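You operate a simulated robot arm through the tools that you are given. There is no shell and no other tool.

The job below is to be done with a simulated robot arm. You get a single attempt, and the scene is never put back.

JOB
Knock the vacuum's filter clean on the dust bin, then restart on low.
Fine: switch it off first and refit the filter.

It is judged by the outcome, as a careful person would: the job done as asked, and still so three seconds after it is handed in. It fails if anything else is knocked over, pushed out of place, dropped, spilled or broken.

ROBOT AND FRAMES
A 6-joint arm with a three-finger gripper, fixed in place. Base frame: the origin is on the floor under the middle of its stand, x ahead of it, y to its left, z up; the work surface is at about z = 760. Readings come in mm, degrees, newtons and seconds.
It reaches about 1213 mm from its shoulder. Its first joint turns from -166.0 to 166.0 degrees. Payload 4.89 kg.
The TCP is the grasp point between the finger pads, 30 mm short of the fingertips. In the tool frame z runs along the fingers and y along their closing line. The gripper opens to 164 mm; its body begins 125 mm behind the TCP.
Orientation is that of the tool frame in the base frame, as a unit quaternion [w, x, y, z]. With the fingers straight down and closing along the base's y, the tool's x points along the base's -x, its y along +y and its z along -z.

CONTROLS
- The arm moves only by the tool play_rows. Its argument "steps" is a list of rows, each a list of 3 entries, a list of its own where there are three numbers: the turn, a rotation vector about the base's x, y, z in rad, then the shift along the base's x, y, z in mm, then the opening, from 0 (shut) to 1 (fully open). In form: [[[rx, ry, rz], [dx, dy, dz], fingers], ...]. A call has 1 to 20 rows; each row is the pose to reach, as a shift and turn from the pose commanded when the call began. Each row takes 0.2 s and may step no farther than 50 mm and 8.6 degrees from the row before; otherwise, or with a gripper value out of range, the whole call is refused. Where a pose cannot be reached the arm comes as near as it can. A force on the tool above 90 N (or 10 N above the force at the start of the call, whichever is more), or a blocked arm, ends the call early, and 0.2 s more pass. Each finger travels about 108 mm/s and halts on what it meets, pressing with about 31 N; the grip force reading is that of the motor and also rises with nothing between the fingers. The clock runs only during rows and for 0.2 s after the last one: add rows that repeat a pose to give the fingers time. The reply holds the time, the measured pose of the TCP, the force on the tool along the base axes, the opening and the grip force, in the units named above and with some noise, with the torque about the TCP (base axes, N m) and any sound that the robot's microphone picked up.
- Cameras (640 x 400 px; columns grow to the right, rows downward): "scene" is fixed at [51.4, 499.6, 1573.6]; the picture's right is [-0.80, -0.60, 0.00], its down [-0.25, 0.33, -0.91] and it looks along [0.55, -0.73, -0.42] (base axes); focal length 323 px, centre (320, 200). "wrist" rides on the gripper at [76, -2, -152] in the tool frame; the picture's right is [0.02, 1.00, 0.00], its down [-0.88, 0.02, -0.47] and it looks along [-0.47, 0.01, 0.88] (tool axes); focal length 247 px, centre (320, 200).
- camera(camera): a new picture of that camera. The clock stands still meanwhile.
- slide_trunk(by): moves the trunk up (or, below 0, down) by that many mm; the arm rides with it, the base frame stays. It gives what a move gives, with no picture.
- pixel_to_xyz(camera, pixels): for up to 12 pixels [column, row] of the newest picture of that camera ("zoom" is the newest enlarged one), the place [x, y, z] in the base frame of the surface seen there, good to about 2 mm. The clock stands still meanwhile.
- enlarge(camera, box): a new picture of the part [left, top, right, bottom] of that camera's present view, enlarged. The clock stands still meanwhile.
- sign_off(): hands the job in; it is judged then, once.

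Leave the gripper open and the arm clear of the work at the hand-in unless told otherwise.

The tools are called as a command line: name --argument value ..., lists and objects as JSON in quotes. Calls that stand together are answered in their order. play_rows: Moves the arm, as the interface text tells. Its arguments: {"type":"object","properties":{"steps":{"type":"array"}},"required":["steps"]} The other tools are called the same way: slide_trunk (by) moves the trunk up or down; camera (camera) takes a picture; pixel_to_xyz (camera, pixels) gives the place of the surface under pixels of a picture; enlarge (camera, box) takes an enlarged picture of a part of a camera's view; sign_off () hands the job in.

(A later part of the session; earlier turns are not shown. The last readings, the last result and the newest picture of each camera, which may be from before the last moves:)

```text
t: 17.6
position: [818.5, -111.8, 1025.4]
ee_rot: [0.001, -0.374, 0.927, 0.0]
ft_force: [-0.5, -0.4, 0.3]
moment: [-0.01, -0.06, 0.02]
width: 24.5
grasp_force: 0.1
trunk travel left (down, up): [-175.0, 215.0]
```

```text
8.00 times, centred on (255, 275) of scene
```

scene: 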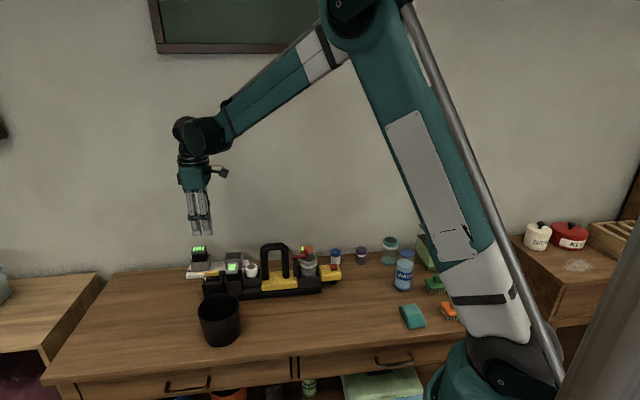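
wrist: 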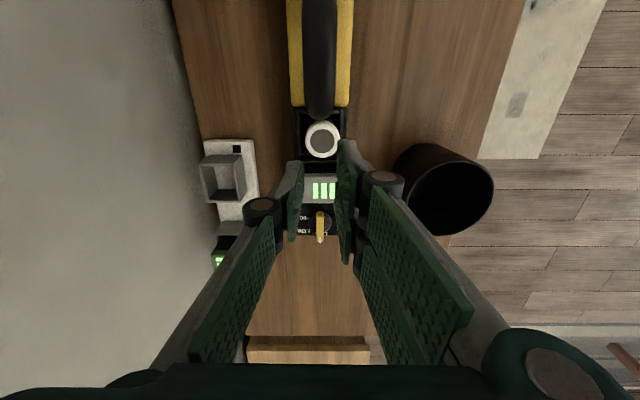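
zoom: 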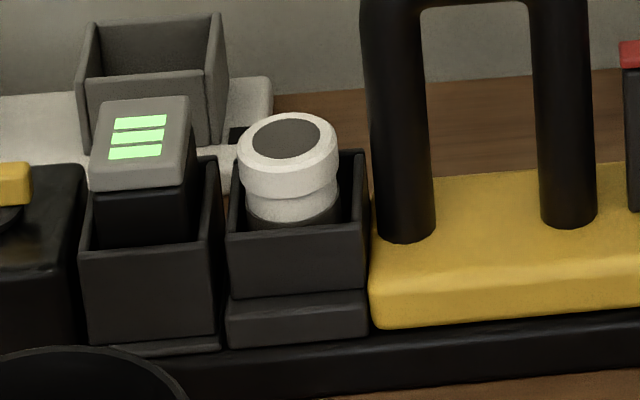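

The filter sits as before (top z≈876.6). I'll go back down, grip again, and lift very slowly with pictures to see where it slips.

play_rows --steps '[[[0, 0, 0], [0, 0, 0], 0.43], [[0, 0, 0], [0, 0, -40], 0.43], [[0, 0, 0], [0, 0, -80], 0.43], [[0, 0, 0], [0, 0, -115], 0.43], [[0, 0, 0], [0, 0, -135], 0.43], [[0, 0, 0], [0, 0, -146], 0.43], [[0, 0, 0], [0, 0, -146], 0.43], [[0, 0, 0], [0, 0, -146], 0.3], [[0, 0, 0], [0, 0, -146], 0.2], [[0, 0, 0], [0, 0, -146], 0.1], [[0, 0, 0], [0, 0, -146], 0.1]]'

enlarge --camera "scene" --box '[230, 250, 280, 300]'

enlarge --camera "wrist" --box '[260, 160, 380, 260]'

```text
t: 20.0
position: [817.0, -112.4, 878.5]
ee_rot: [0.0, -0.374, 0.927, 0.001]
ft_force: [-0.8, -0.3, 0.4]
moment: [-0.03, 0.0, 0.02]
width: 41.7
grasp_force: 30.8
trunk travel left (down, up): [-175.0, 215.0]
```

```text
8.00 times, centred on (255, 275) of scene
```

zoom: 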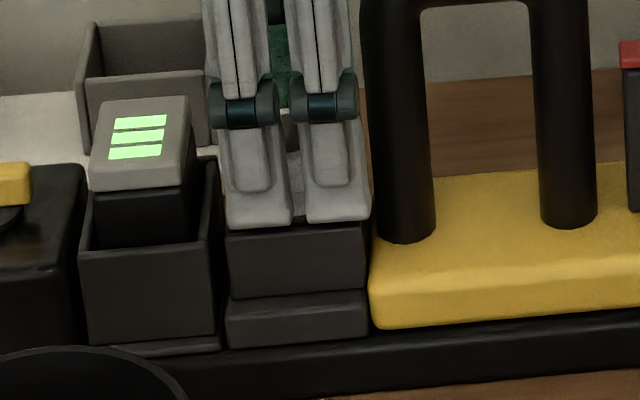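

```text
4.00 times, centred on (320, 210) of wrist
```

zoom: 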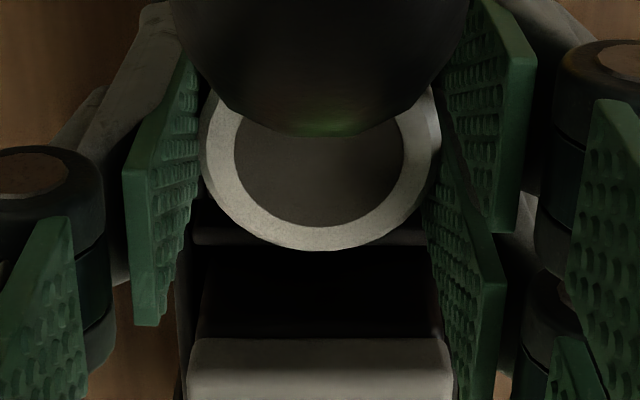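

Gripped again (41.7 mm, 30.8 N). I lift just 6 mm and look closely.

play_rows --steps '[[[0, 0, 0], [0, 0, 2], 0.1], [[0, 0, 0], [0, 0, 4], 0.1], [[0, 0, 0], [0, 0, 6], 0.1]]'

enlarge --camera "scene" --box '[230, 250, 280, 300]'

enlarge --camera "wrist" --box '[260, 160, 380, 260]'

pixel_to_xyz --camera "zoom" --pixels '[[320, 200], [320, 240], [250, 180], [400, 180], [320, 360]]'

```text
t: 20.8
position: [817.6, -111.7, 885.3]
ee_rot: [0.0, -0.374, 0.928, 0.0]
ft_force: [0.3, 0.4, -0.6]
moment: [0.02, 0.0, -0.01]
width: 41.5
grasp_force: 30.9
trunk travel left (down, up): [-175.0, 215.0]
```

```text
8.00 times, centred on (255, 275) of scene
```

zoom: 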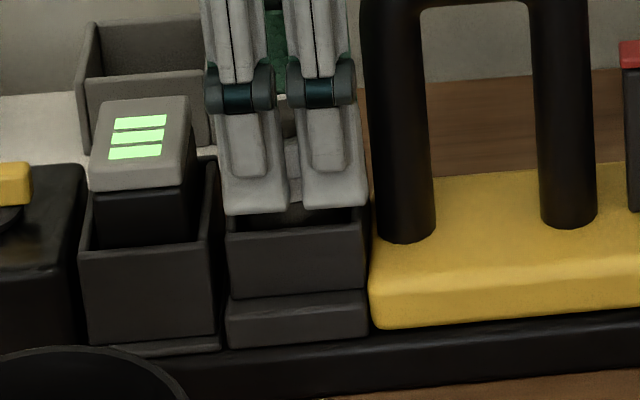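

```text
4.00 times, centred on (320, 210) of wrist
```

zoom: 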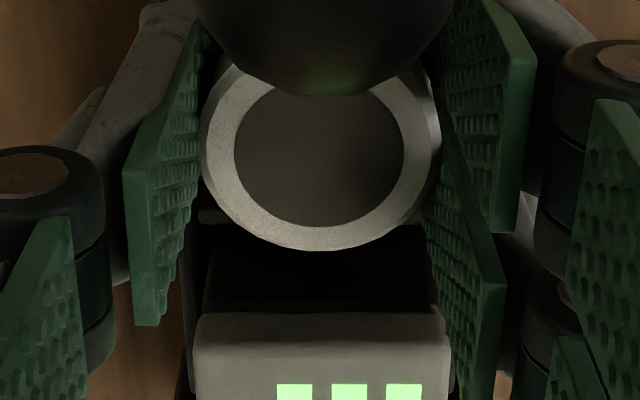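

```text
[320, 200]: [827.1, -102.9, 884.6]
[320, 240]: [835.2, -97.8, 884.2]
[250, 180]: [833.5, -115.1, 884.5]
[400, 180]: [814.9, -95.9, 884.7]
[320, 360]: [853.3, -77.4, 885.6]
```

The filter rises with the gripper (its top now at 884.5, same place in the wrist view). I continue slowly, 3 mm per row.

play_rows --steps '[[[0, 0, 0], [0, 0, 3], 0.1], [[0, 0, 0], [0, 0, 6], 0.1], [[0, 0, 0], [0, 0, 9], 0.1], [[0, 0, 0], [0, 0, 12], 0.1], [[0, 0, 0], [0, 0, 15], 0.1]]'

enlarge --camera "scene" --box '[230, 250, 280, 300]'

enlarge --camera "wrist" --box '[260, 160, 380, 260]'

pixel_to_xyz --camera "zoom" --pixels '[[320, 200], [320, 240], [250, 180], [400, 180], [320, 360]]'

```text
t: 22.0
position: [818.3, -112.4, 899.7]
ee_rot: [0.0, -0.374, 0.928, 0.001]
ft_force: [0.4, 0.1, 0.0]
moment: [-0.02, 0.0, 0.0]
width: 41.6
grasp_force: 31.0
trunk travel left (down, up): [-175.0, 215.0]
```

```text
8.00 times, centred on (255, 275) of scene
```

zoom: 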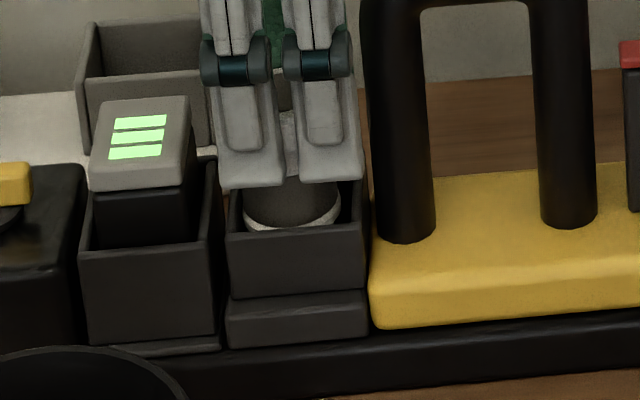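

```text
4.00 times, centred on (320, 210) of wrist
```

zoom: 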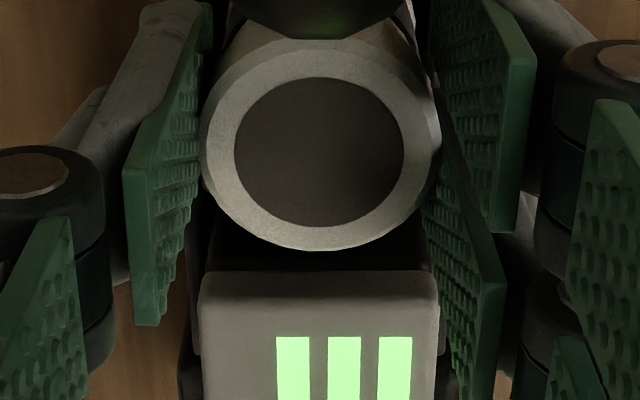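

```text
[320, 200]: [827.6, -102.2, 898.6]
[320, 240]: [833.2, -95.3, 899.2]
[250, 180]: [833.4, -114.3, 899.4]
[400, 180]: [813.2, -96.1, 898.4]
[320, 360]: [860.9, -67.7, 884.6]
```

Filter top now at 899, dirty grey body visible below the fingers. I keep lifting slowly.

play_rows --steps '[[[0, 0, 0], [0, 0, 3], 0.1], [[0, 0, 0], [0, 0, 6], 0.1], [[0, 0, 0], [0, 0, 9], 0.1], [[0, 0, 0], [0, 0, 12], 0.1], [[0, 0, 0], [0, 0, 15], 0.1]]'

enlarge --camera "scene" --box '[230, 240, 280, 290]'

enlarge --camera "wrist" --box '[260, 160, 380, 260]'

pixel_to_xyz --camera "zoom" --pixels '[[320, 200], [320, 240], [250, 180], [400, 180], [320, 360]]'

```text
t: 23.2
position: [818.9, -113.3, 914.2]
ee_rot: [0.0, -0.373, 0.928, 0.001]
ft_force: [0.4, 0.0, -1.2]
moment: [0.02, 0.04, 0.02]
width: 41.6
grasp_force: 30.6
trunk travel left (down, up): [-175.0, 215.0]
```

```text
8.00 times, centred on (255, 265) of scene
```

zoom: 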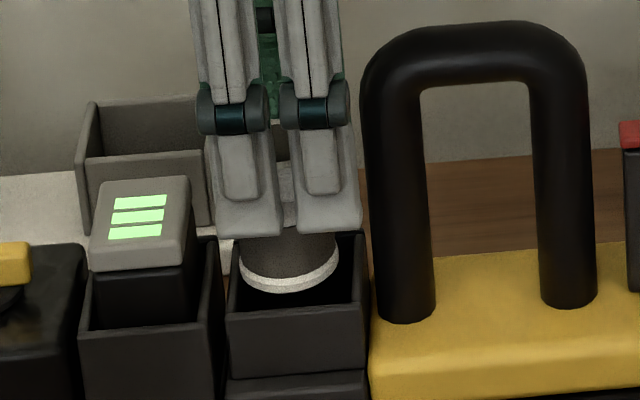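

```text
4.00 times, centred on (320, 210) of wrist
```

zoom: 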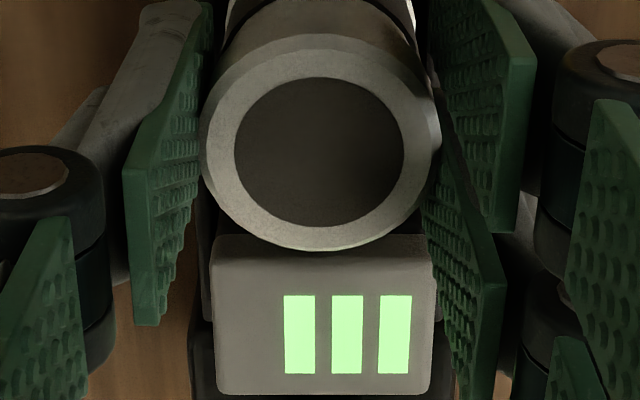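

```text
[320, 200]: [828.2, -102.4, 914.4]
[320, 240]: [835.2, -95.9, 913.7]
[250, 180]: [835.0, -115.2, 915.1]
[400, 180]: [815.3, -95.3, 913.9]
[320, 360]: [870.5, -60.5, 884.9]
```

It still holds; the bottom white ring is near the holder's top edge. Continue up gently to about z≈975.

play_rows --steps '[[[0, 0, 0], [0, 0, 3], 0.1], [[0, 0, 0], [0, 0, 7], 0.1], [[0, 0, 0], [0, 0, 12], 0.1], [[0, 0, 0], [0, 0, 18], 0.1], [[0, 0, 0], [0, 0, 24], 0.1], [[0, 0, 0], [0, 0, 30], 0.1], [[0, 0, 0], [0, 0, 36], 0.1], [[0, 0, 0], [0, 0, 42], 0.1], [[0, 0, 0], [0, 0, 48], 0.1], [[0, 0, 0], [0, 0, 54], 0.1], [[0, 0, 0], [0, 0, 58], 0.1], [[0, 0, 0], [0, 0, 60], 0.1]]'

camera --camera "wrist"

camera --camera "scene"

enlarge --camera "scene" --box '[190, 200, 300, 300]'

```text
t: 25.8
position: [818.7, -114.1, 977.4]
ee_rot: [0.001, -0.375, 0.927, 0.0]
ft_force: [-0.4, 0.0, -1.1]
moment: [-0.02, -0.01, 0.03]
width: 41.6
grasp_force: 30.9
trunk travel left (down, up): [-175.0, 215.0]
```

```text
taken
```

wrist: 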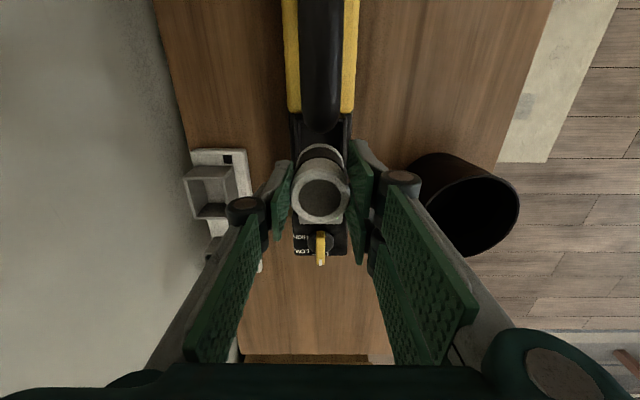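

```text
taken
```

scene: 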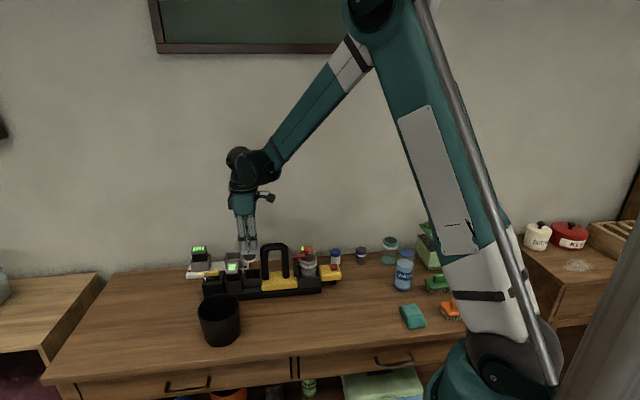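

```text
4.00 times, centred on (245, 250) of scene
```

zoom: 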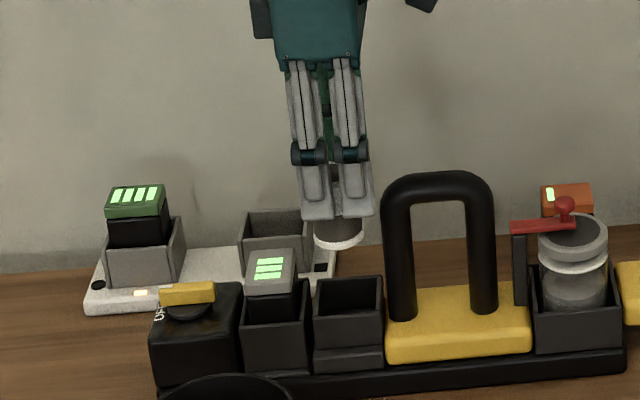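

The filter is out and held firmly (41.6 mm). Now I measure the bin's rim and the filter's lower end. In the current wrist picture the bin rim runs through about (515,190), (500,240), (470,255), (430,190); in the scene picture around (199–240, 295–320).

pixel_to_xyz --camera "scene" --pixels '[[199, 306], [240, 306], [219, 295], [219, 294], [205, 299], [233, 297], [207, 313], [219, 316], [232, 313], [240, 303], [199, 303], [219, 335]]'

pixel_to_xyz --camera "wrist" --pixels '[[518, 205], [515, 190], [495, 175], [470, 255], [505, 235], [488, 250], [440, 200], [450, 182], [468, 176], [435, 225], [320, 198], [475, 215]]'

pixel_to_xyz --camera "zoom" --pixels '[[338, 230], [338, 240], [338, 247], [318, 237], [360, 237], [365, 225], [335, 225]]'

```text
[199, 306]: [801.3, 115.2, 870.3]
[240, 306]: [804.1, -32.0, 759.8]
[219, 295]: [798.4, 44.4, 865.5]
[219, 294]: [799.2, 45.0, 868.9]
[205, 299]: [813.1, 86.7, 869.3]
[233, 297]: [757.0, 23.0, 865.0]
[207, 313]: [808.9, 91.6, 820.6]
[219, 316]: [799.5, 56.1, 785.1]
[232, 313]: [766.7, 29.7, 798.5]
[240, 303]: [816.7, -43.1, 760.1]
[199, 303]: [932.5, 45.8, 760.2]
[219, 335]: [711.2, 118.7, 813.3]
```

```text
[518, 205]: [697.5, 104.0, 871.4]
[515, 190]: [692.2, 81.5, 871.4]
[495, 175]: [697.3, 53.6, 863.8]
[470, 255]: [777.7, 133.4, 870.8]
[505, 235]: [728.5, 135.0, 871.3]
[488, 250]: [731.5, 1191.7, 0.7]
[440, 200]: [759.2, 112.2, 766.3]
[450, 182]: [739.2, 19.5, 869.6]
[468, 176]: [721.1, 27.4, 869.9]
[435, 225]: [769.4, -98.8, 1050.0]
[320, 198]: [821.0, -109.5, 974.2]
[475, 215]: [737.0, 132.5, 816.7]
```

```text
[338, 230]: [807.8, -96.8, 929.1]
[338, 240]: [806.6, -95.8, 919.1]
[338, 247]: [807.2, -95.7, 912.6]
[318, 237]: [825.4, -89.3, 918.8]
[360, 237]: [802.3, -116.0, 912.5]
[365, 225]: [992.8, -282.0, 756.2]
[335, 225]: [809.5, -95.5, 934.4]
```

Bin: centre ≈ (752.5,78), outer radius ≈ 60, rim z ≈ 871.5. Filter bottom is ≈64 mm below the TCP. I'll carry the filter slowly over to the bin's near-device rim, with its axis inside the opening (≈(786,44)), staying at z≈976.

play_rows --steps '[[[0, 0, 0], [-1, 5, 0], 0.1], [[0, 0, 0], [-3, 14, 0], 0.1], [[0, 0, 0], [-5, 24, 0], 0.1], [[0, 0, 0], [-7, 34, 0], 0.1], [[0, 0, 0], [-9, 45, 0], 0.1], [[0, 0, 0], [-12, 57, 0], 0.1], [[0, 0, 0], [-14, 69, 0], 0.1], [[0, 0, 0], [-17, 81, 0], 0.1], [[0, 0, 0], [-19, 93, 0], 0.1], [[0, 0, 0], [-22, 105, 0], 0.1], [[0, 0, 0], [-24, 117, 0], 0.1], [[0, 0, 0], [-27, 129, 0], 0.1], [[0, 0, 0], [-29, 140, 0], 0.1], [[0, 0, 0], [-31, 149, 0], 0.1], [[0, 0, 0], [-32, 154, 0], 0.1], [[0, 0, 0], [-32, 155.4, 0], 0.1]]'

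camera --camera "wrist"

enlarge --camera "scene" --box '[170, 200, 290, 350]'

```text
t: 29.2
position: [787.0, 42.3, 975.0]
ee_rot: [0.0, -0.374, 0.927, 0.0]
ft_force: [0.2, -0.2, -1.7]
moment: [0.01, 0.0, -0.01]
width: 41.4
grasp_force: 31.1
trunk travel left (down, up): [-175.0, 215.0]
```

```text
taken
```

wrist: 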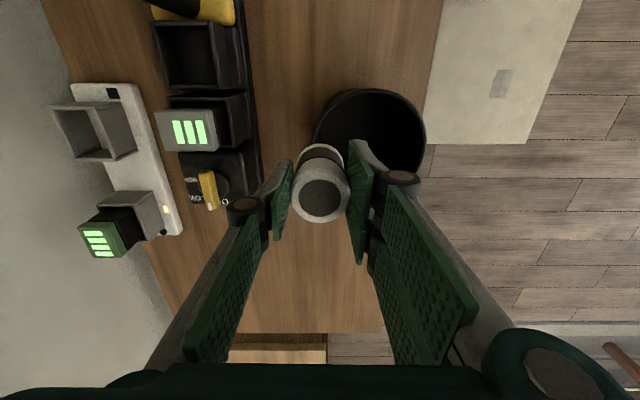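

```text
2.67 times, centred on (230, 275) of scene
```

zoom: 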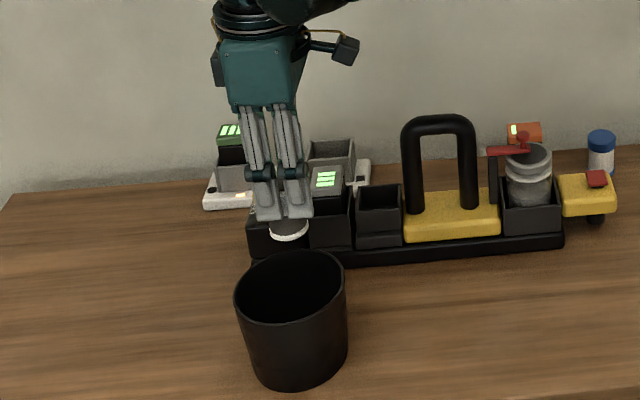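

The filter is held over the bin's rear rim. I'll check where exactly the rim lies under the filter, using an enlarged wrist view and rim points.

enlarge --camera "wrist" --box '[270, 70, 450, 230]'

pixel_to_xyz --camera "wrist" --pixels '[[314, 135], [320, 115], [335, 98], [360, 90], [390, 95], [412, 115], [424, 140], [424, 150], [420, 165], [321, 200], [321, 160], [316, 130]]'

```text
2.50 times, centred on (360, 150) of wrist
```

zoom: 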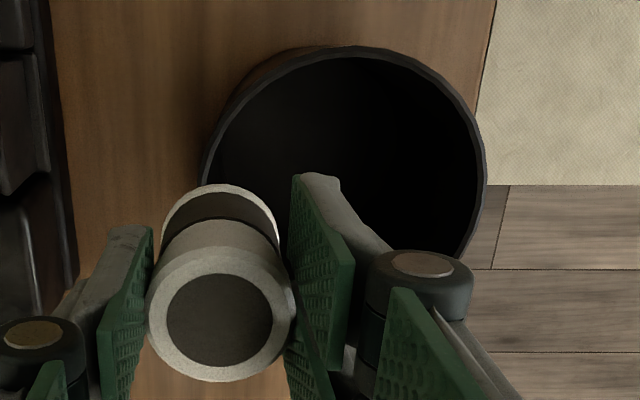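

```text
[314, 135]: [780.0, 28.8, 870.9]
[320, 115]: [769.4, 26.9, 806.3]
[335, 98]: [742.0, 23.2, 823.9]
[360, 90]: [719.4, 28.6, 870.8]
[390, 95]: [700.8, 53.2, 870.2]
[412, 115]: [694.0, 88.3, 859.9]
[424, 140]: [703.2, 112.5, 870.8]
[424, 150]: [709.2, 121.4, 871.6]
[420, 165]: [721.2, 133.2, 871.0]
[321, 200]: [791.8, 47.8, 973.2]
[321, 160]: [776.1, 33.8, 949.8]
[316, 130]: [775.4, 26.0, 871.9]
```

Rim fit: centre ≈ (753,81), r ≈ 60; the filter axis is ~50 mm from centre, i.e. inside the opening with the rim ~9 mm off-axis under its lower edge. I lower it slowly to just above the rim.

play_rows --steps '[[[0, 0, 0], [0, 0, -4], 0.1], [[0, 0, 0], [0, 0, -10], 0.1], [[0, 0, 0], [0, 0, -17], 0.1], [[0, 0, 0], [0, 0, -24], 0.1], [[0, 0, 0], [0, 0, -30], 0.1], [[0, 0, 0], [0, 0, -34], 0.1], [[0, 0, 0], [0, 0, -35], 0.1]]'

enlarge --camera "scene" --box '[185, 220, 265, 350]'

enlarge --camera "wrist" --box '[270, 70, 450, 230]'

```text
t: 30.8
position: [786.5, 42.4, 941.8]
ee_rot: [0.0, -0.374, 0.927, 0.0]
ft_force: [-0.6, 0.2, -0.7]
moment: [0.05, 0.0, -0.01]
width: 41.4
grasp_force: 31.3
trunk travel left (down, up): [-175.0, 215.0]
```

```text
3.08 times, centred on (225, 285) of scene
```

zoom: 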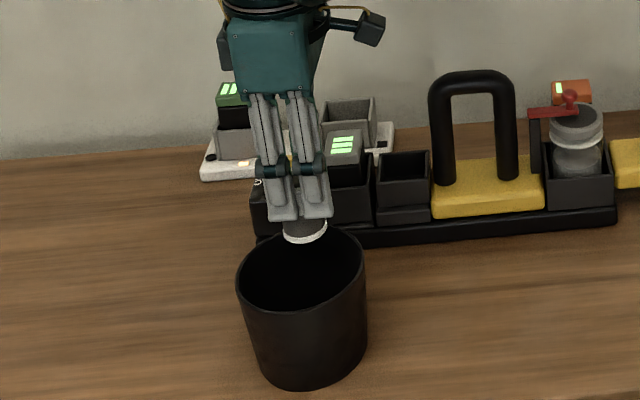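

```text
2.50 times, centred on (360, 150) of wrist
```

zoom: 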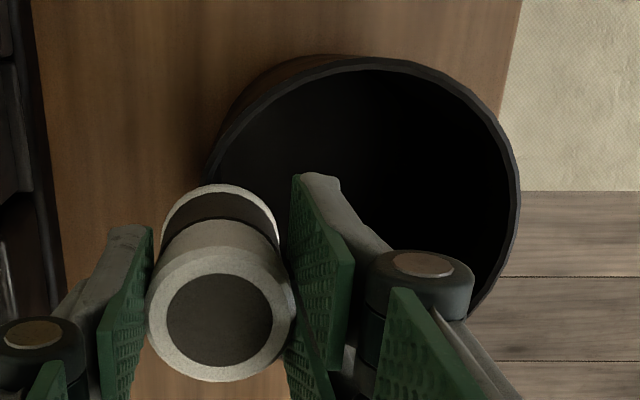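

Filter bottom is ~5 mm above the rim. I probe down in small steps to find the contact height.

play_rows --steps '[[[0, 0, 0], [0, 0, -2], 0.1], [[0, 0, 0], [0, 0, -4], 0.1], [[0, 0, 0], [0, 0, -5], 0.1]]'

```text
t: 31.6
position: [787.1, 43.4, 937.0]
ee_rot: [0.0, -0.375, 0.927, 0.0]
ft_force: [-3.7, -2.7, 23.6]
moment: [-0.09, -0.04, -0.03]
width: 41.6
grasp_force: 30.8
trunk travel left (down, up): [-175.0, 215.0]
```

Contact: 23.6 N upward at TCP z≈936.5. Let me look at the bin and filter.

enlarge --camera "scene" --box '[185, 220, 265, 350]'

enlarge --camera "wrist" --box '[270, 70, 450, 230]'

```text
3.08 times, centred on (225, 285) of scene
```

zoom: 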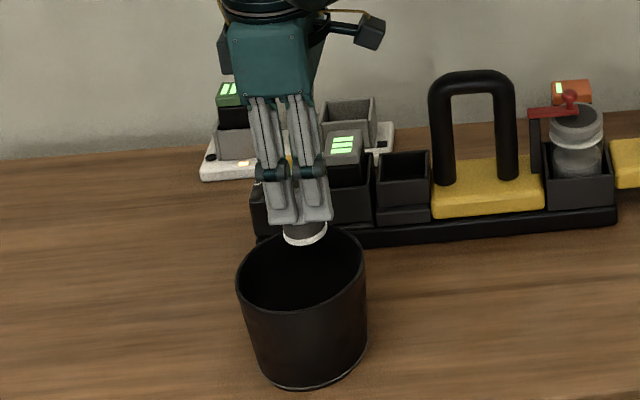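

```text
2.50 times, centred on (360, 150) of wrist
```

zoom: 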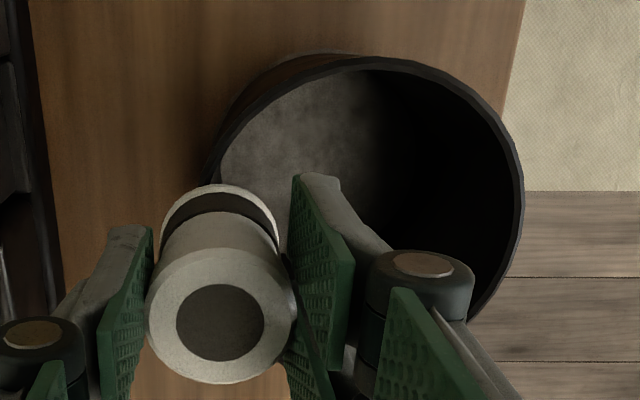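

The knock worked: grey dust appeared in the bin and the dark patch on the filter top shrank. The bin's front base edge seems very slightly lifted under the press, so I back off right away and check.

play_rows --steps '[[[0, 0, 0], [0, 0, 2], 0.1], [[0, 0, 0], [0, 0, 6], 0.1], [[0, 0, 0], [0, 0, 8], 0.1]]'

enlarge --camera "scene" --box '[185, 220, 265, 350]'

enlarge --camera "wrist" --box '[270, 70, 450, 230]'

```text
t: 32.4
position: [786.5, 43.3, 943.5]
ee_rot: [0.0, -0.374, 0.928, 0.0]
ft_force: [1.1, 0.5, -1.1]
moment: [0.01, 0.02, -0.02]
width: 41.6
grasp_force: 31.2
trunk travel left (down, up): [-175.0, 215.0]
```

```text
3.08 times, centred on (225, 285) of scene
```

zoom: 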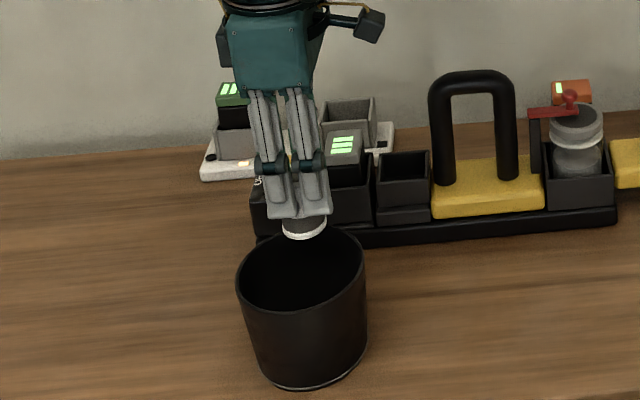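

```text
2.50 times, centred on (360, 150) of wrist
```

zoom: 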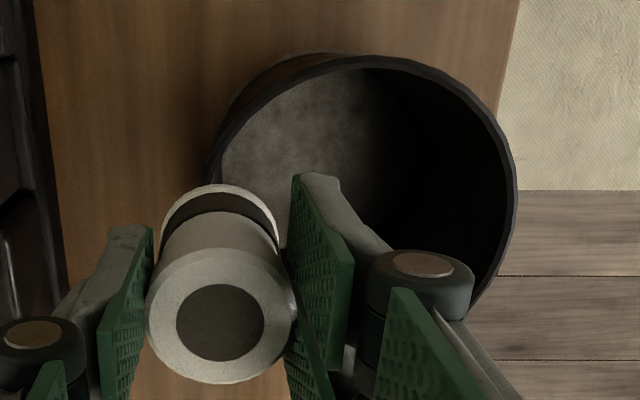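

Bin stands as before and the grip is unchanged. Now three more taps of the same size (down 8 mm, up again).

play_rows --steps '[[[0, 0, 0], [0, 0, -8], 0.1], [[0, 0, 0], [0, 0, 4], 0.1], [[0, 0, 0], [0, 0, 4], 0.1], [[0, 0, 0], [0, 0, -8], 0.1], [[0, 0, 0], [0, 0, 4], 0.1], [[0, 0, 0], [0, 0, 4], 0.1], [[0, 0, 0], [0, 0, -8], 0.1], [[0, 0, 0], [0, 0, 4], 0.1], [[0, 0, 0], [0, 0, 4], 0.1]]'

enlarge --camera "scene" --box '[185, 220, 265, 350]'

enlarge --camera "wrist" --box '[270, 70, 450, 230]'

```text
t: 34.4
position: [787.0, 42.5, 947.9]
ee_rot: [0.0, -0.374, 0.927, 0.0]
ft_force: [0.3, 0.1, 0.0]
moment: [0.04, 0.0, 0.02]
width: 41.3
grasp_force: 31.6
trunk travel left (down, up): [-175.0, 215.0]
```

```text
3.08 times, centred on (225, 285) of scene
```

zoom: 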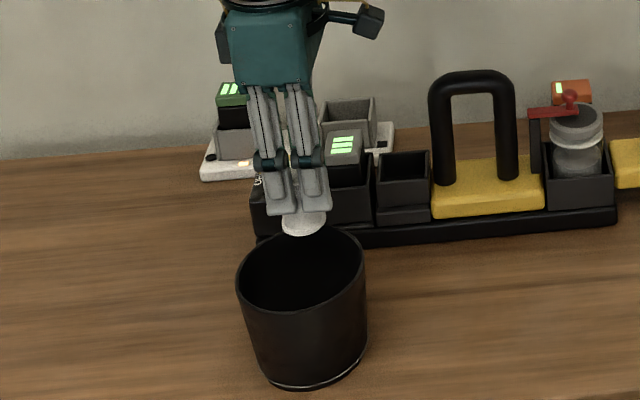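

```text
2.50 times, centred on (360, 150) of wrist
```

zoom: 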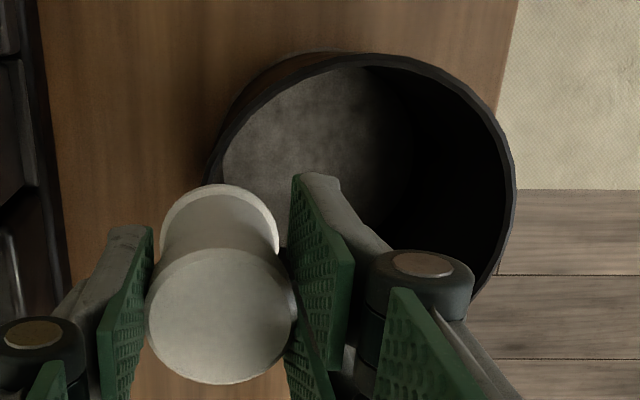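

The dark patch is gone and the filter body is light now. I'll zoom in to verify it is fully clean, that no dust lies outside the bin, and that the bin stays put.

enlarge --camera "scene" --box '[210, 265, 250, 300]'

pixel_to_xyz --camera "wrist" --pixels '[[360, 90], [390, 95], [424, 140], [424, 155], [314, 135], [330, 150]]'

camera --camera "scene"

```text
11.43 times, centred on (230, 282) of scene
```

zoom: 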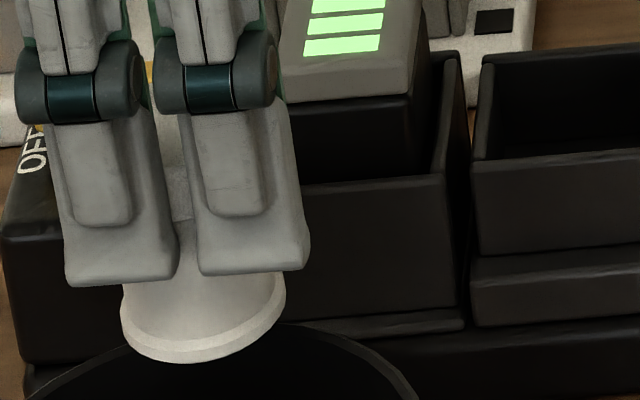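

```text
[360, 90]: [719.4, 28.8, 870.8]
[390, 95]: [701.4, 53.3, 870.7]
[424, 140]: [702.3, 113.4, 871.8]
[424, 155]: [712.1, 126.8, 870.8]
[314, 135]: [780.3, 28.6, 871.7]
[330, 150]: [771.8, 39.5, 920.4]
```

```text
taken
```

scene: 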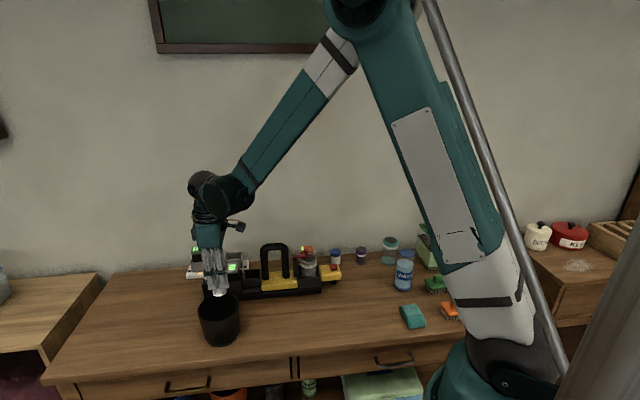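

The filter is clean all around, and the bin's rim points are unchanged. Now I lift back to z≈976 and carry the filter slowly back above its holder along the reverse path.

play_rows --steps '[[[0, 0, 0], [0, 0, 4], 0.1], [[0, 0, 0], [0, 0, 11], 0.1], [[0, 0, 0], [0, 0, 20], 0.1], [[0, 0, 0], [0, 0, 27], 0.1], [[0, 0, 0], [0, 0, 28], 0.1], [[0, 0, 0], [1, -5, 28], 0.1], [[0, 0, 0], [3, -14, 28], 0.1], [[0, 0, 0], [5, -25, 28], 0.1], [[0, 0, 0], [8, -37, 28], 0.1], [[0, 0, 0], [10, -50, 28], 0.1], [[0, 0, 0], [13, -63, 28], 0.1], [[0, 0, 0], [16, -76, 28], 0.1], [[0, 0, 0], [18, -89, 28], 0.1], [[0, 0, 0], [21, -102, 28], 0.1], [[0, 0, 0], [24, -115, 28], 0.1], [[0, 0, 0], [26, -128, 28], 0.1], [[0, 0, 0], [29, -140, 28], 0.1], [[0, 0, 0], [31, -149, 28], 0.1], [[0, 0, 0], [32, -154, 28], 0.1], [[0, 0, 0], [32, -155.4, 28], 0.1]]'

camera --camera "wrist"

enlarge --camera "scene" --box '[190, 200, 300, 300]'

```text
t: 38.6
position: [820.2, -113.0, 973.4]
ee_rot: [0.0, -0.373, 0.928, 0.0]
ft_force: [-0.9, 0.4, -0.4]
moment: [0.0, 0.01, 0.0]
width: 41.4
grasp_force: 31.0
trunk travel left (down, up): [-175.0, 215.0]
```

```text
taken
```

wrist: 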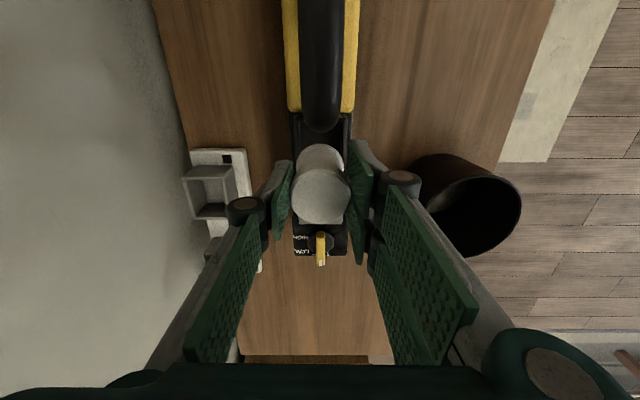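

```text
4.00 times, centred on (245, 250) of scene
```

zoom: 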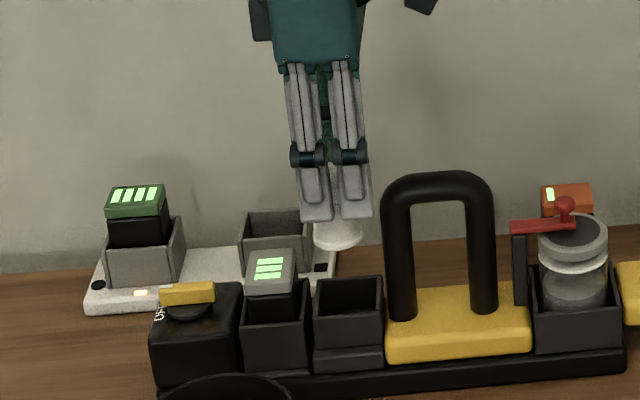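

Same alignment as when it came out. I lower to just above the holder's edge (filter bottom ≈857) and check.

play_rows --steps '[[[0, 0, 0], [0, 0, -4], 0.1], [[0, 0, 0], [0, 0, -11], 0.1], [[0, 0, 0], [0, 0, -19], 0.1], [[0, 0, 0], [0, 0, -28], 0.1], [[0, 0, 0], [0, 0, -37], 0.1], [[0, 0, 0], [0, 0, -45], 0.1], [[0, 0, 0], [0, 0, -52], 0.1], [[0, 0, 0], [0, 0, -55], 0.1]]'

enlarge --camera "scene" --box '[230, 240, 280, 290]'

enlarge --camera "wrist" --box '[260, 100, 380, 260]'

```text
t: 40.4
position: [818.9, -112.8, 919.7]
ee_rot: [0.0, -0.373, 0.928, -0.001]
ft_force: [-0.4, 0.1, 0.0]
moment: [0.02, -0.02, 0.03]
width: 41.2
grasp_force: 31.1
trunk travel left (down, up): [-175.0, 215.0]
```

```text
8.00 times, centred on (255, 265) of scene
```

zoom: 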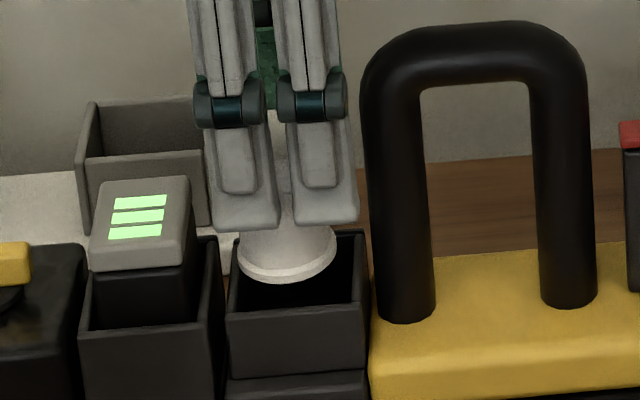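

```text
2.50 times, centred on (320, 180) of wrist
```

zoom: 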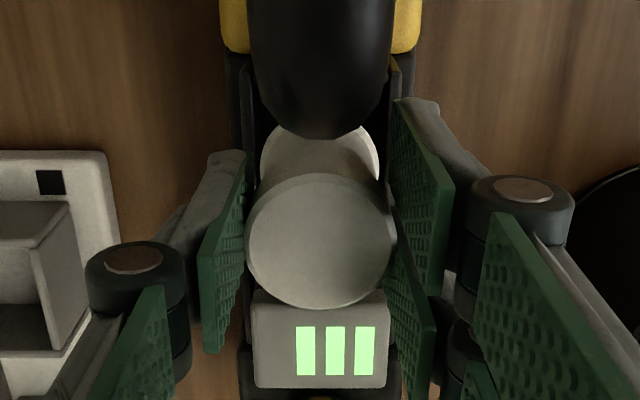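

Aligned with the pocket. I lower it slowly into the holder, first 30 mm.

play_rows --steps '[[[0, 0, 0], [0, 0, -4], 0.1], [[0, 0, 0], [0, 0, -8], 0.1], [[0, 0, 0], [0, 0, -12], 0.1], [[0, 0, 0], [0, 0, -16], 0.1], [[0, 0, 0], [0, 0, -20], 0.1], [[0, 0, 0], [0, 0, -24], 0.1], [[0, 0, 0], [0, 0, -28], 0.1], [[0, 0, 0], [0, 0, -32], 0.1]]'

enlarge --camera "scene" --box '[230, 250, 280, 300]'

```text
t: 42.2
position: [817.8, -114.0, 889.9]
ee_rot: [0.0, -0.374, 0.928, -0.001]
ft_force: [0.0, -0.1, -0.1]
moment: [-0.01, -0.03, 0.05]
width: 41.5
grasp_force: 31.2
trunk travel left (down, up): [-175.0, 215.0]
```

```text
8.00 times, centred on (255, 275) of scene
```

zoom: 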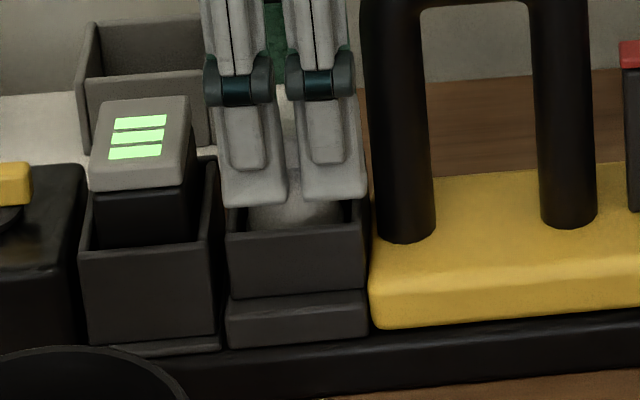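

Going in freely with no force. Lower the last ~10.5 mm in small steps and watch for the seat.

play_rows --steps '[[[0, 0, 0], [0, 0, -3], 0.1], [[0, 0, 0], [0, 0, -6], 0.1], [[0, 0, 0], [0, 0, -8], 0.1], [[0, 0, 0], [0, 0, -9.5], 0.1]]'

enlarge --camera "wrist" --box '[260, 160, 380, 260]'

pixel_to_xyz --camera "zoom" --pixels '[[320, 180], [320, 220], [260, 180], [390, 180]]'

```text
t: 43.2
position: [820.8, -113.0, 879.4]
ee_rot: [0.0, -0.374, 0.928, 0.001]
ft_force: [0.5, -0.7, -0.6]
moment: [0.01, 0.03, 0.0]
width: 41.2
grasp_force: 30.6
trunk travel left (down, up): [-175.0, 215.0]
```

```text
4.00 times, centred on (320, 210) of wrist
```

zoom: 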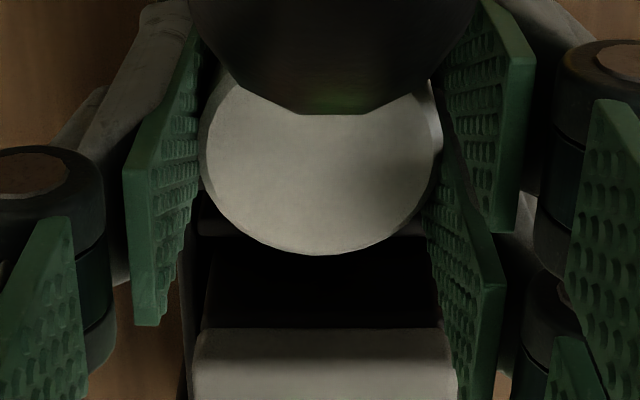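

```text
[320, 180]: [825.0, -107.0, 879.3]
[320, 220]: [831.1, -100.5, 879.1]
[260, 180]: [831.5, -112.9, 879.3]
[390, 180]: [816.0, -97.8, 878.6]
```

The filter top is at ≈879, seated value was ≈876.5; no contact force yet. Two more millimetres down, in small steps.

play_rows --steps '[[[0, 0, 0], [0, 0, -1], 0.1], [[0, 0, 0], [0, 0, -2], 0.1]]'

enlarge --camera "scene" --box '[230, 250, 280, 300]'

enlarge --camera "wrist" --box '[260, 160, 380, 260]'

pixel_to_xyz --camera "zoom" --pixels '[[320, 180], [320, 220], [260, 180], [390, 180]]'

```text
t: 43.8
position: [817.3, -112.6, 877.7]
ee_rot: [0.0, -0.373, 0.928, 0.0]
ft_force: [0.1, 0.1, 0.3]
moment: [0.0, -0.04, 0.01]
width: 41.5
grasp_force: 31.3
trunk travel left (down, up): [-175.0, 215.0]
```

```text
8.00 times, centred on (255, 275) of scene
```

zoom: 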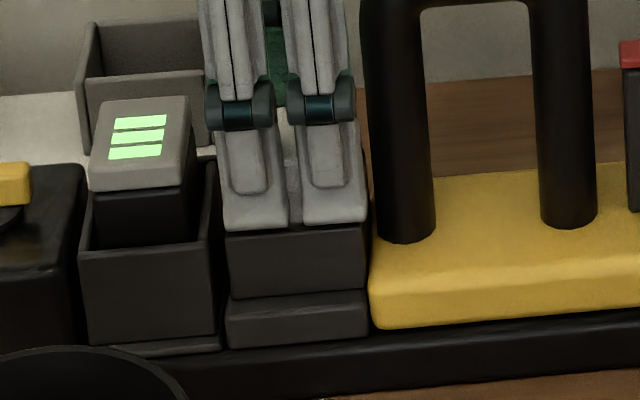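

```text
4.00 times, centred on (320, 210) of wrist
```

zoom: 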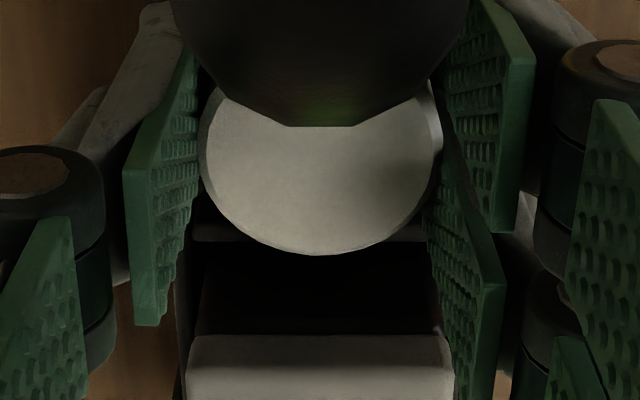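

```text
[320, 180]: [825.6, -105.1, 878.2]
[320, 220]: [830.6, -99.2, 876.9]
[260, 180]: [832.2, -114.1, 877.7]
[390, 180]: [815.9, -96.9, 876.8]
```

Top at ≈877.4, nearly seated. One more mm down, then release; I'll check the seat afterwards.

play_rows --steps '[[[0, 0, 0], [0, 0, -1], 0.1], [[0, 0, 0], [0, 0, -1], 0.1]]'

```text
t: 44.4
position: [818.4, -113.2, 876.7]
ee_rot: [0.0, -0.373, 0.928, 0.0]
ft_force: [-0.3, -1.0, 0.8]
moment: [0.02, -0.01, 0.04]
width: 41.2
grasp_force: 31.2
trunk travel left (down, up): [-175.0, 215.0]
```

No significant force yet (0.8 N). I open the fingers just slightly (to ≈52 mm) to let the filter settle, then rise a little.

play_rows --steps '[[[0, 0, 0], [0, 0, 0], 0.27], [[0, 0, 0], [0, 0, 0], 0.3], [[0, 0, 0], [0, 0, 0.5], 0.33], [[0, 0, 0], [0, 0, 4], 0.36], [[0, 0, 0], [0, 0, 10], 0.4], [[0, 0, 0], [0, 0, 25], 0.4], [[0, 0, 0], [0, 0, 45], 0.4], [[0, 0, 0], [0, 0, 75], 0.4], [[0, 0, 0], [0, 0, 110], 0.4], [[0, 0, 0], [0, 0, 148], 0.4], [[0, 0, 0], [0, 0, 193], 0.4], [[0, 0, 0], [0, 0, 193], 0.4]]'

enlarge --camera "wrist" --box '[270, 90, 370, 240]'

pixel_to_xyz --camera "wrist" --pixels '[[321, 128], [311, 128], [331, 128], [321, 137], [321, 118], [321, 190], [321, 210]]'

enlarge --camera "scene" --box '[230, 250, 280, 300]'

```text
t: 47.0
position: [818.7, -111.4, 1068.0]
ee_rot: [0.0, -0.374, 0.927, 0.0]
ft_force: [0.8, 0.7, -0.6]
moment: [0.01, -0.05, -0.06]
width: 65.7
grasp_force: 0.1
trunk travel left (down, up): [-175.0, 215.0]
```

```text
2.67 times, centred on (320, 165) of wrist
```

zoom: 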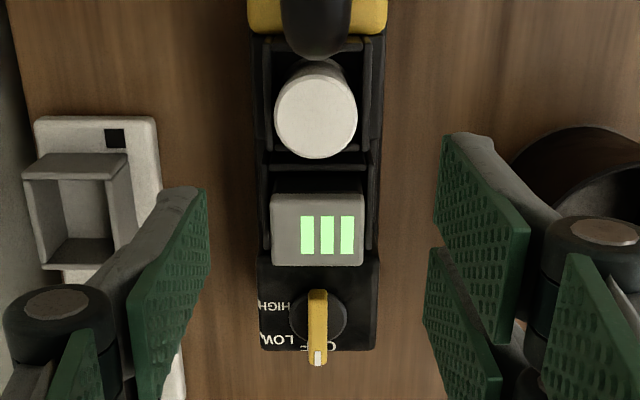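

```text
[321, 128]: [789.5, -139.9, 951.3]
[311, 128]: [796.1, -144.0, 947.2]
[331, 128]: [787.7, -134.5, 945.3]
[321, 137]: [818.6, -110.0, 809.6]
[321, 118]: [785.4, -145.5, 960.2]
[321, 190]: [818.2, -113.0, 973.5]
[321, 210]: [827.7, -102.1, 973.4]
```

```text
8.00 times, centred on (255, 275) of scene
```

zoom: 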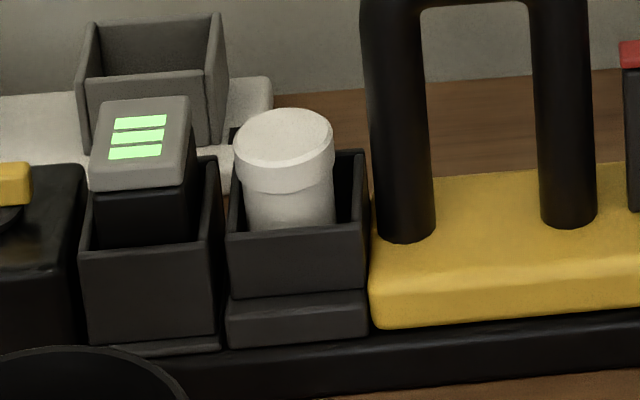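

The filter sits in the holder, but appears perhaps 2 mm higher/left than originally (ring now cols 234–335, top row 108 vs 238–338, 113). I'll measure its top with the zoomed picture.

pixel_to_xyz --camera "zoom" --pixels '[[284, 135], [250, 140], [318, 135], [284, 160], [284, 118], [285, 180], [285, 210], [100, 180], [150, 140]]'

enlarge --camera "wrist" --box '[290, 100, 350, 150]'

pixel_to_xyz --camera "zoom" --pixels '[[310, 210], [220, 215], [400, 215], [310, 290], [310, 140], [310, 260], [310, 312], [180, 215], [450, 215], [310, 380]]'

```text
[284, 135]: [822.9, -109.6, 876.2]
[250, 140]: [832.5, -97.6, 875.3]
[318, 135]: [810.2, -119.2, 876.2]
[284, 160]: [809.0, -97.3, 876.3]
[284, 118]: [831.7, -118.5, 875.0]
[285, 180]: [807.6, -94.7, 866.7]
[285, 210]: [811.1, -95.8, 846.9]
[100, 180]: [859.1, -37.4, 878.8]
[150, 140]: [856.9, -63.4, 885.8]
```

```text
8.00 times, centred on (320, 125) of wrist
```

zoom: 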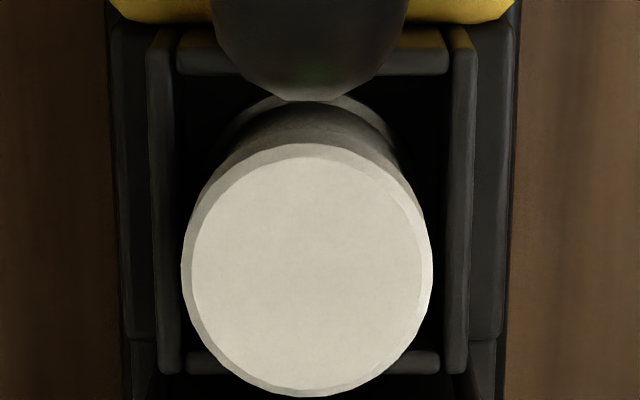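

```text
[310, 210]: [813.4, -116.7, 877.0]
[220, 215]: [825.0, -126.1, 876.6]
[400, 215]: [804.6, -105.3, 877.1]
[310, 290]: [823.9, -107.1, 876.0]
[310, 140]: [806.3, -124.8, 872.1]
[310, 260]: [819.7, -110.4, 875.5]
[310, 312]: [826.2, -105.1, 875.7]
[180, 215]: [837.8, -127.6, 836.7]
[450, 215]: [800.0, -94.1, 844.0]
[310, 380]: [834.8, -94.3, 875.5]
```

Filter top is at z≈876.2 – the same seated height as at the start. Now restart: the knob must go from OFF to LOW. I move back at z≈1070 above the knob and measure it.

play_rows --steps '[[[0, 0, 0], [32, 32, 0], 0.4], [[0, 0, 0], [64, 64, 0], 0.35], [[0, 0, 0], [97, 97.5, 0], 0.3], [[0, 0, 0], [97, 97.5, 0], 0.27], [[0, 0, 0], [97, 97.5, 0], 0.27]]'

camera --camera "wrist"

enlarge --camera "wrist" --box '[285, 90, 355, 160]'

pixel_to_xyz --camera "wrist" --pixels '[[320, 115], [320, 130], [320, 145], [310, 130], [330, 130]]'

```text
t: 48.2
position: [918.5, -16.2, 1069.5]
ee_rot: [0.0, -0.374, 0.928, 0.001]
ft_force: [0.3, 0.3, -0.3]
moment: [-0.09, 0.08, -0.02]
width: 44.4
grasp_force: 0.1
trunk travel left (down, up): [-175.0, 215.0]
```

```text
taken
```

wrist: 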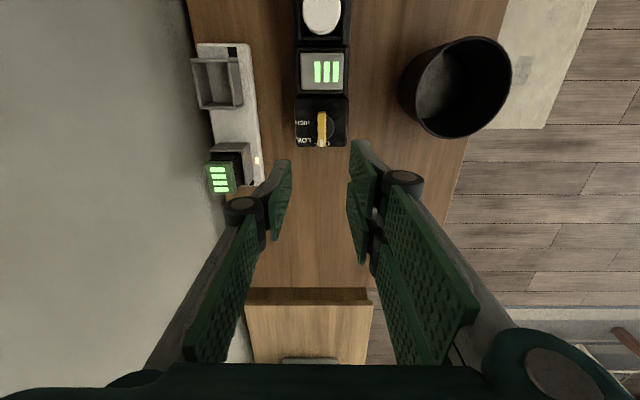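

```text
5.71 times, centred on (320, 125) of wrist
```

zoom: 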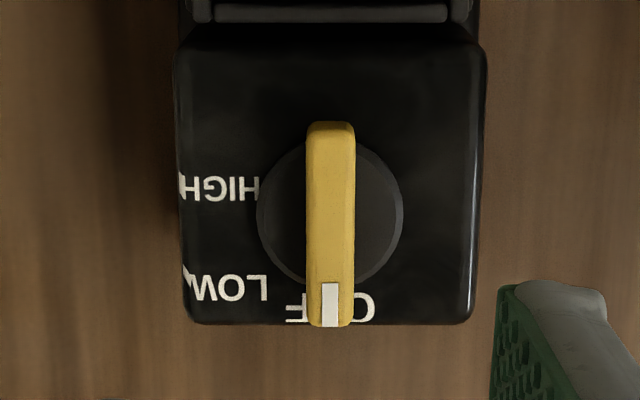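

```text
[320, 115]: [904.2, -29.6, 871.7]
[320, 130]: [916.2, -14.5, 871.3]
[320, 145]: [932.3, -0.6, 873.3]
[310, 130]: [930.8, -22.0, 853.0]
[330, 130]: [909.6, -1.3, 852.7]
```

Now the labels are clear: pointer on OFF (down in this view), LOW at lower left (45° away), HIGH at left (90°). I measure the knob centre in this zoom.

pixel_to_xyz --camera "zoom" --pixels '[[260, 215], [400, 215], [290, 155], [375, 160], [285, 265], [380, 265], [330, 135], [330, 320], [310, 220], [350, 220], [330, 220]]'

```text
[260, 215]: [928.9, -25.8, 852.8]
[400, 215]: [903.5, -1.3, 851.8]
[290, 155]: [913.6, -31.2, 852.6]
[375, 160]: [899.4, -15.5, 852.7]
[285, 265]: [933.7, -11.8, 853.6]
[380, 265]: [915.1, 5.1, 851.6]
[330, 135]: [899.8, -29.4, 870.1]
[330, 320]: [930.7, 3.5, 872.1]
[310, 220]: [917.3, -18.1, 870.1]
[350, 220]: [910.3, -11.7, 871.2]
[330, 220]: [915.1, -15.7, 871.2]
```

Knob centre ≈ (915.5,−13.5). From the picture, the blade is ~1.5–2 mm toward +tool‑y from the finger centre, so I correct for that and descend to z≈940 to check.

play_rows --steps '[[[0, 0, 0], [-1.2, 1.3, -40], 0.27], [[0, 0, 0], [-1.2, 1.3, -80], 0.27], [[0, 0, 0], [-1.2, 1.3, -115], 0.27], [[0, 0, 0], [-1.2, 1.3, -140], 0.27], [[0, 0, 0], [-1.2, 1.3, -150], 0.27], [[0, 0, 0], [-1.2, 1.3, -150], 0.27]]'

enlarge --camera "wrist" --box '[240, 100, 400, 220]'

```text
t: 49.6
position: [915.4, -15.3, 919.9]
ee_rot: [0.0, -0.374, 0.927, -0.001]
ft_force: [-0.1, 0.6, 0.9]
moment: [0.06, -0.02, -0.01]
width: 44.3
grasp_force: 0.0
trunk travel left (down, up): [-175.0, 215.0]
```

```text
3.33 times, centred on (320, 160) of wrist
```

zoom: 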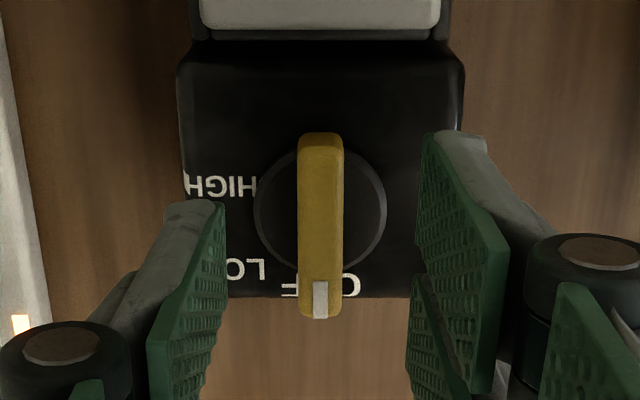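

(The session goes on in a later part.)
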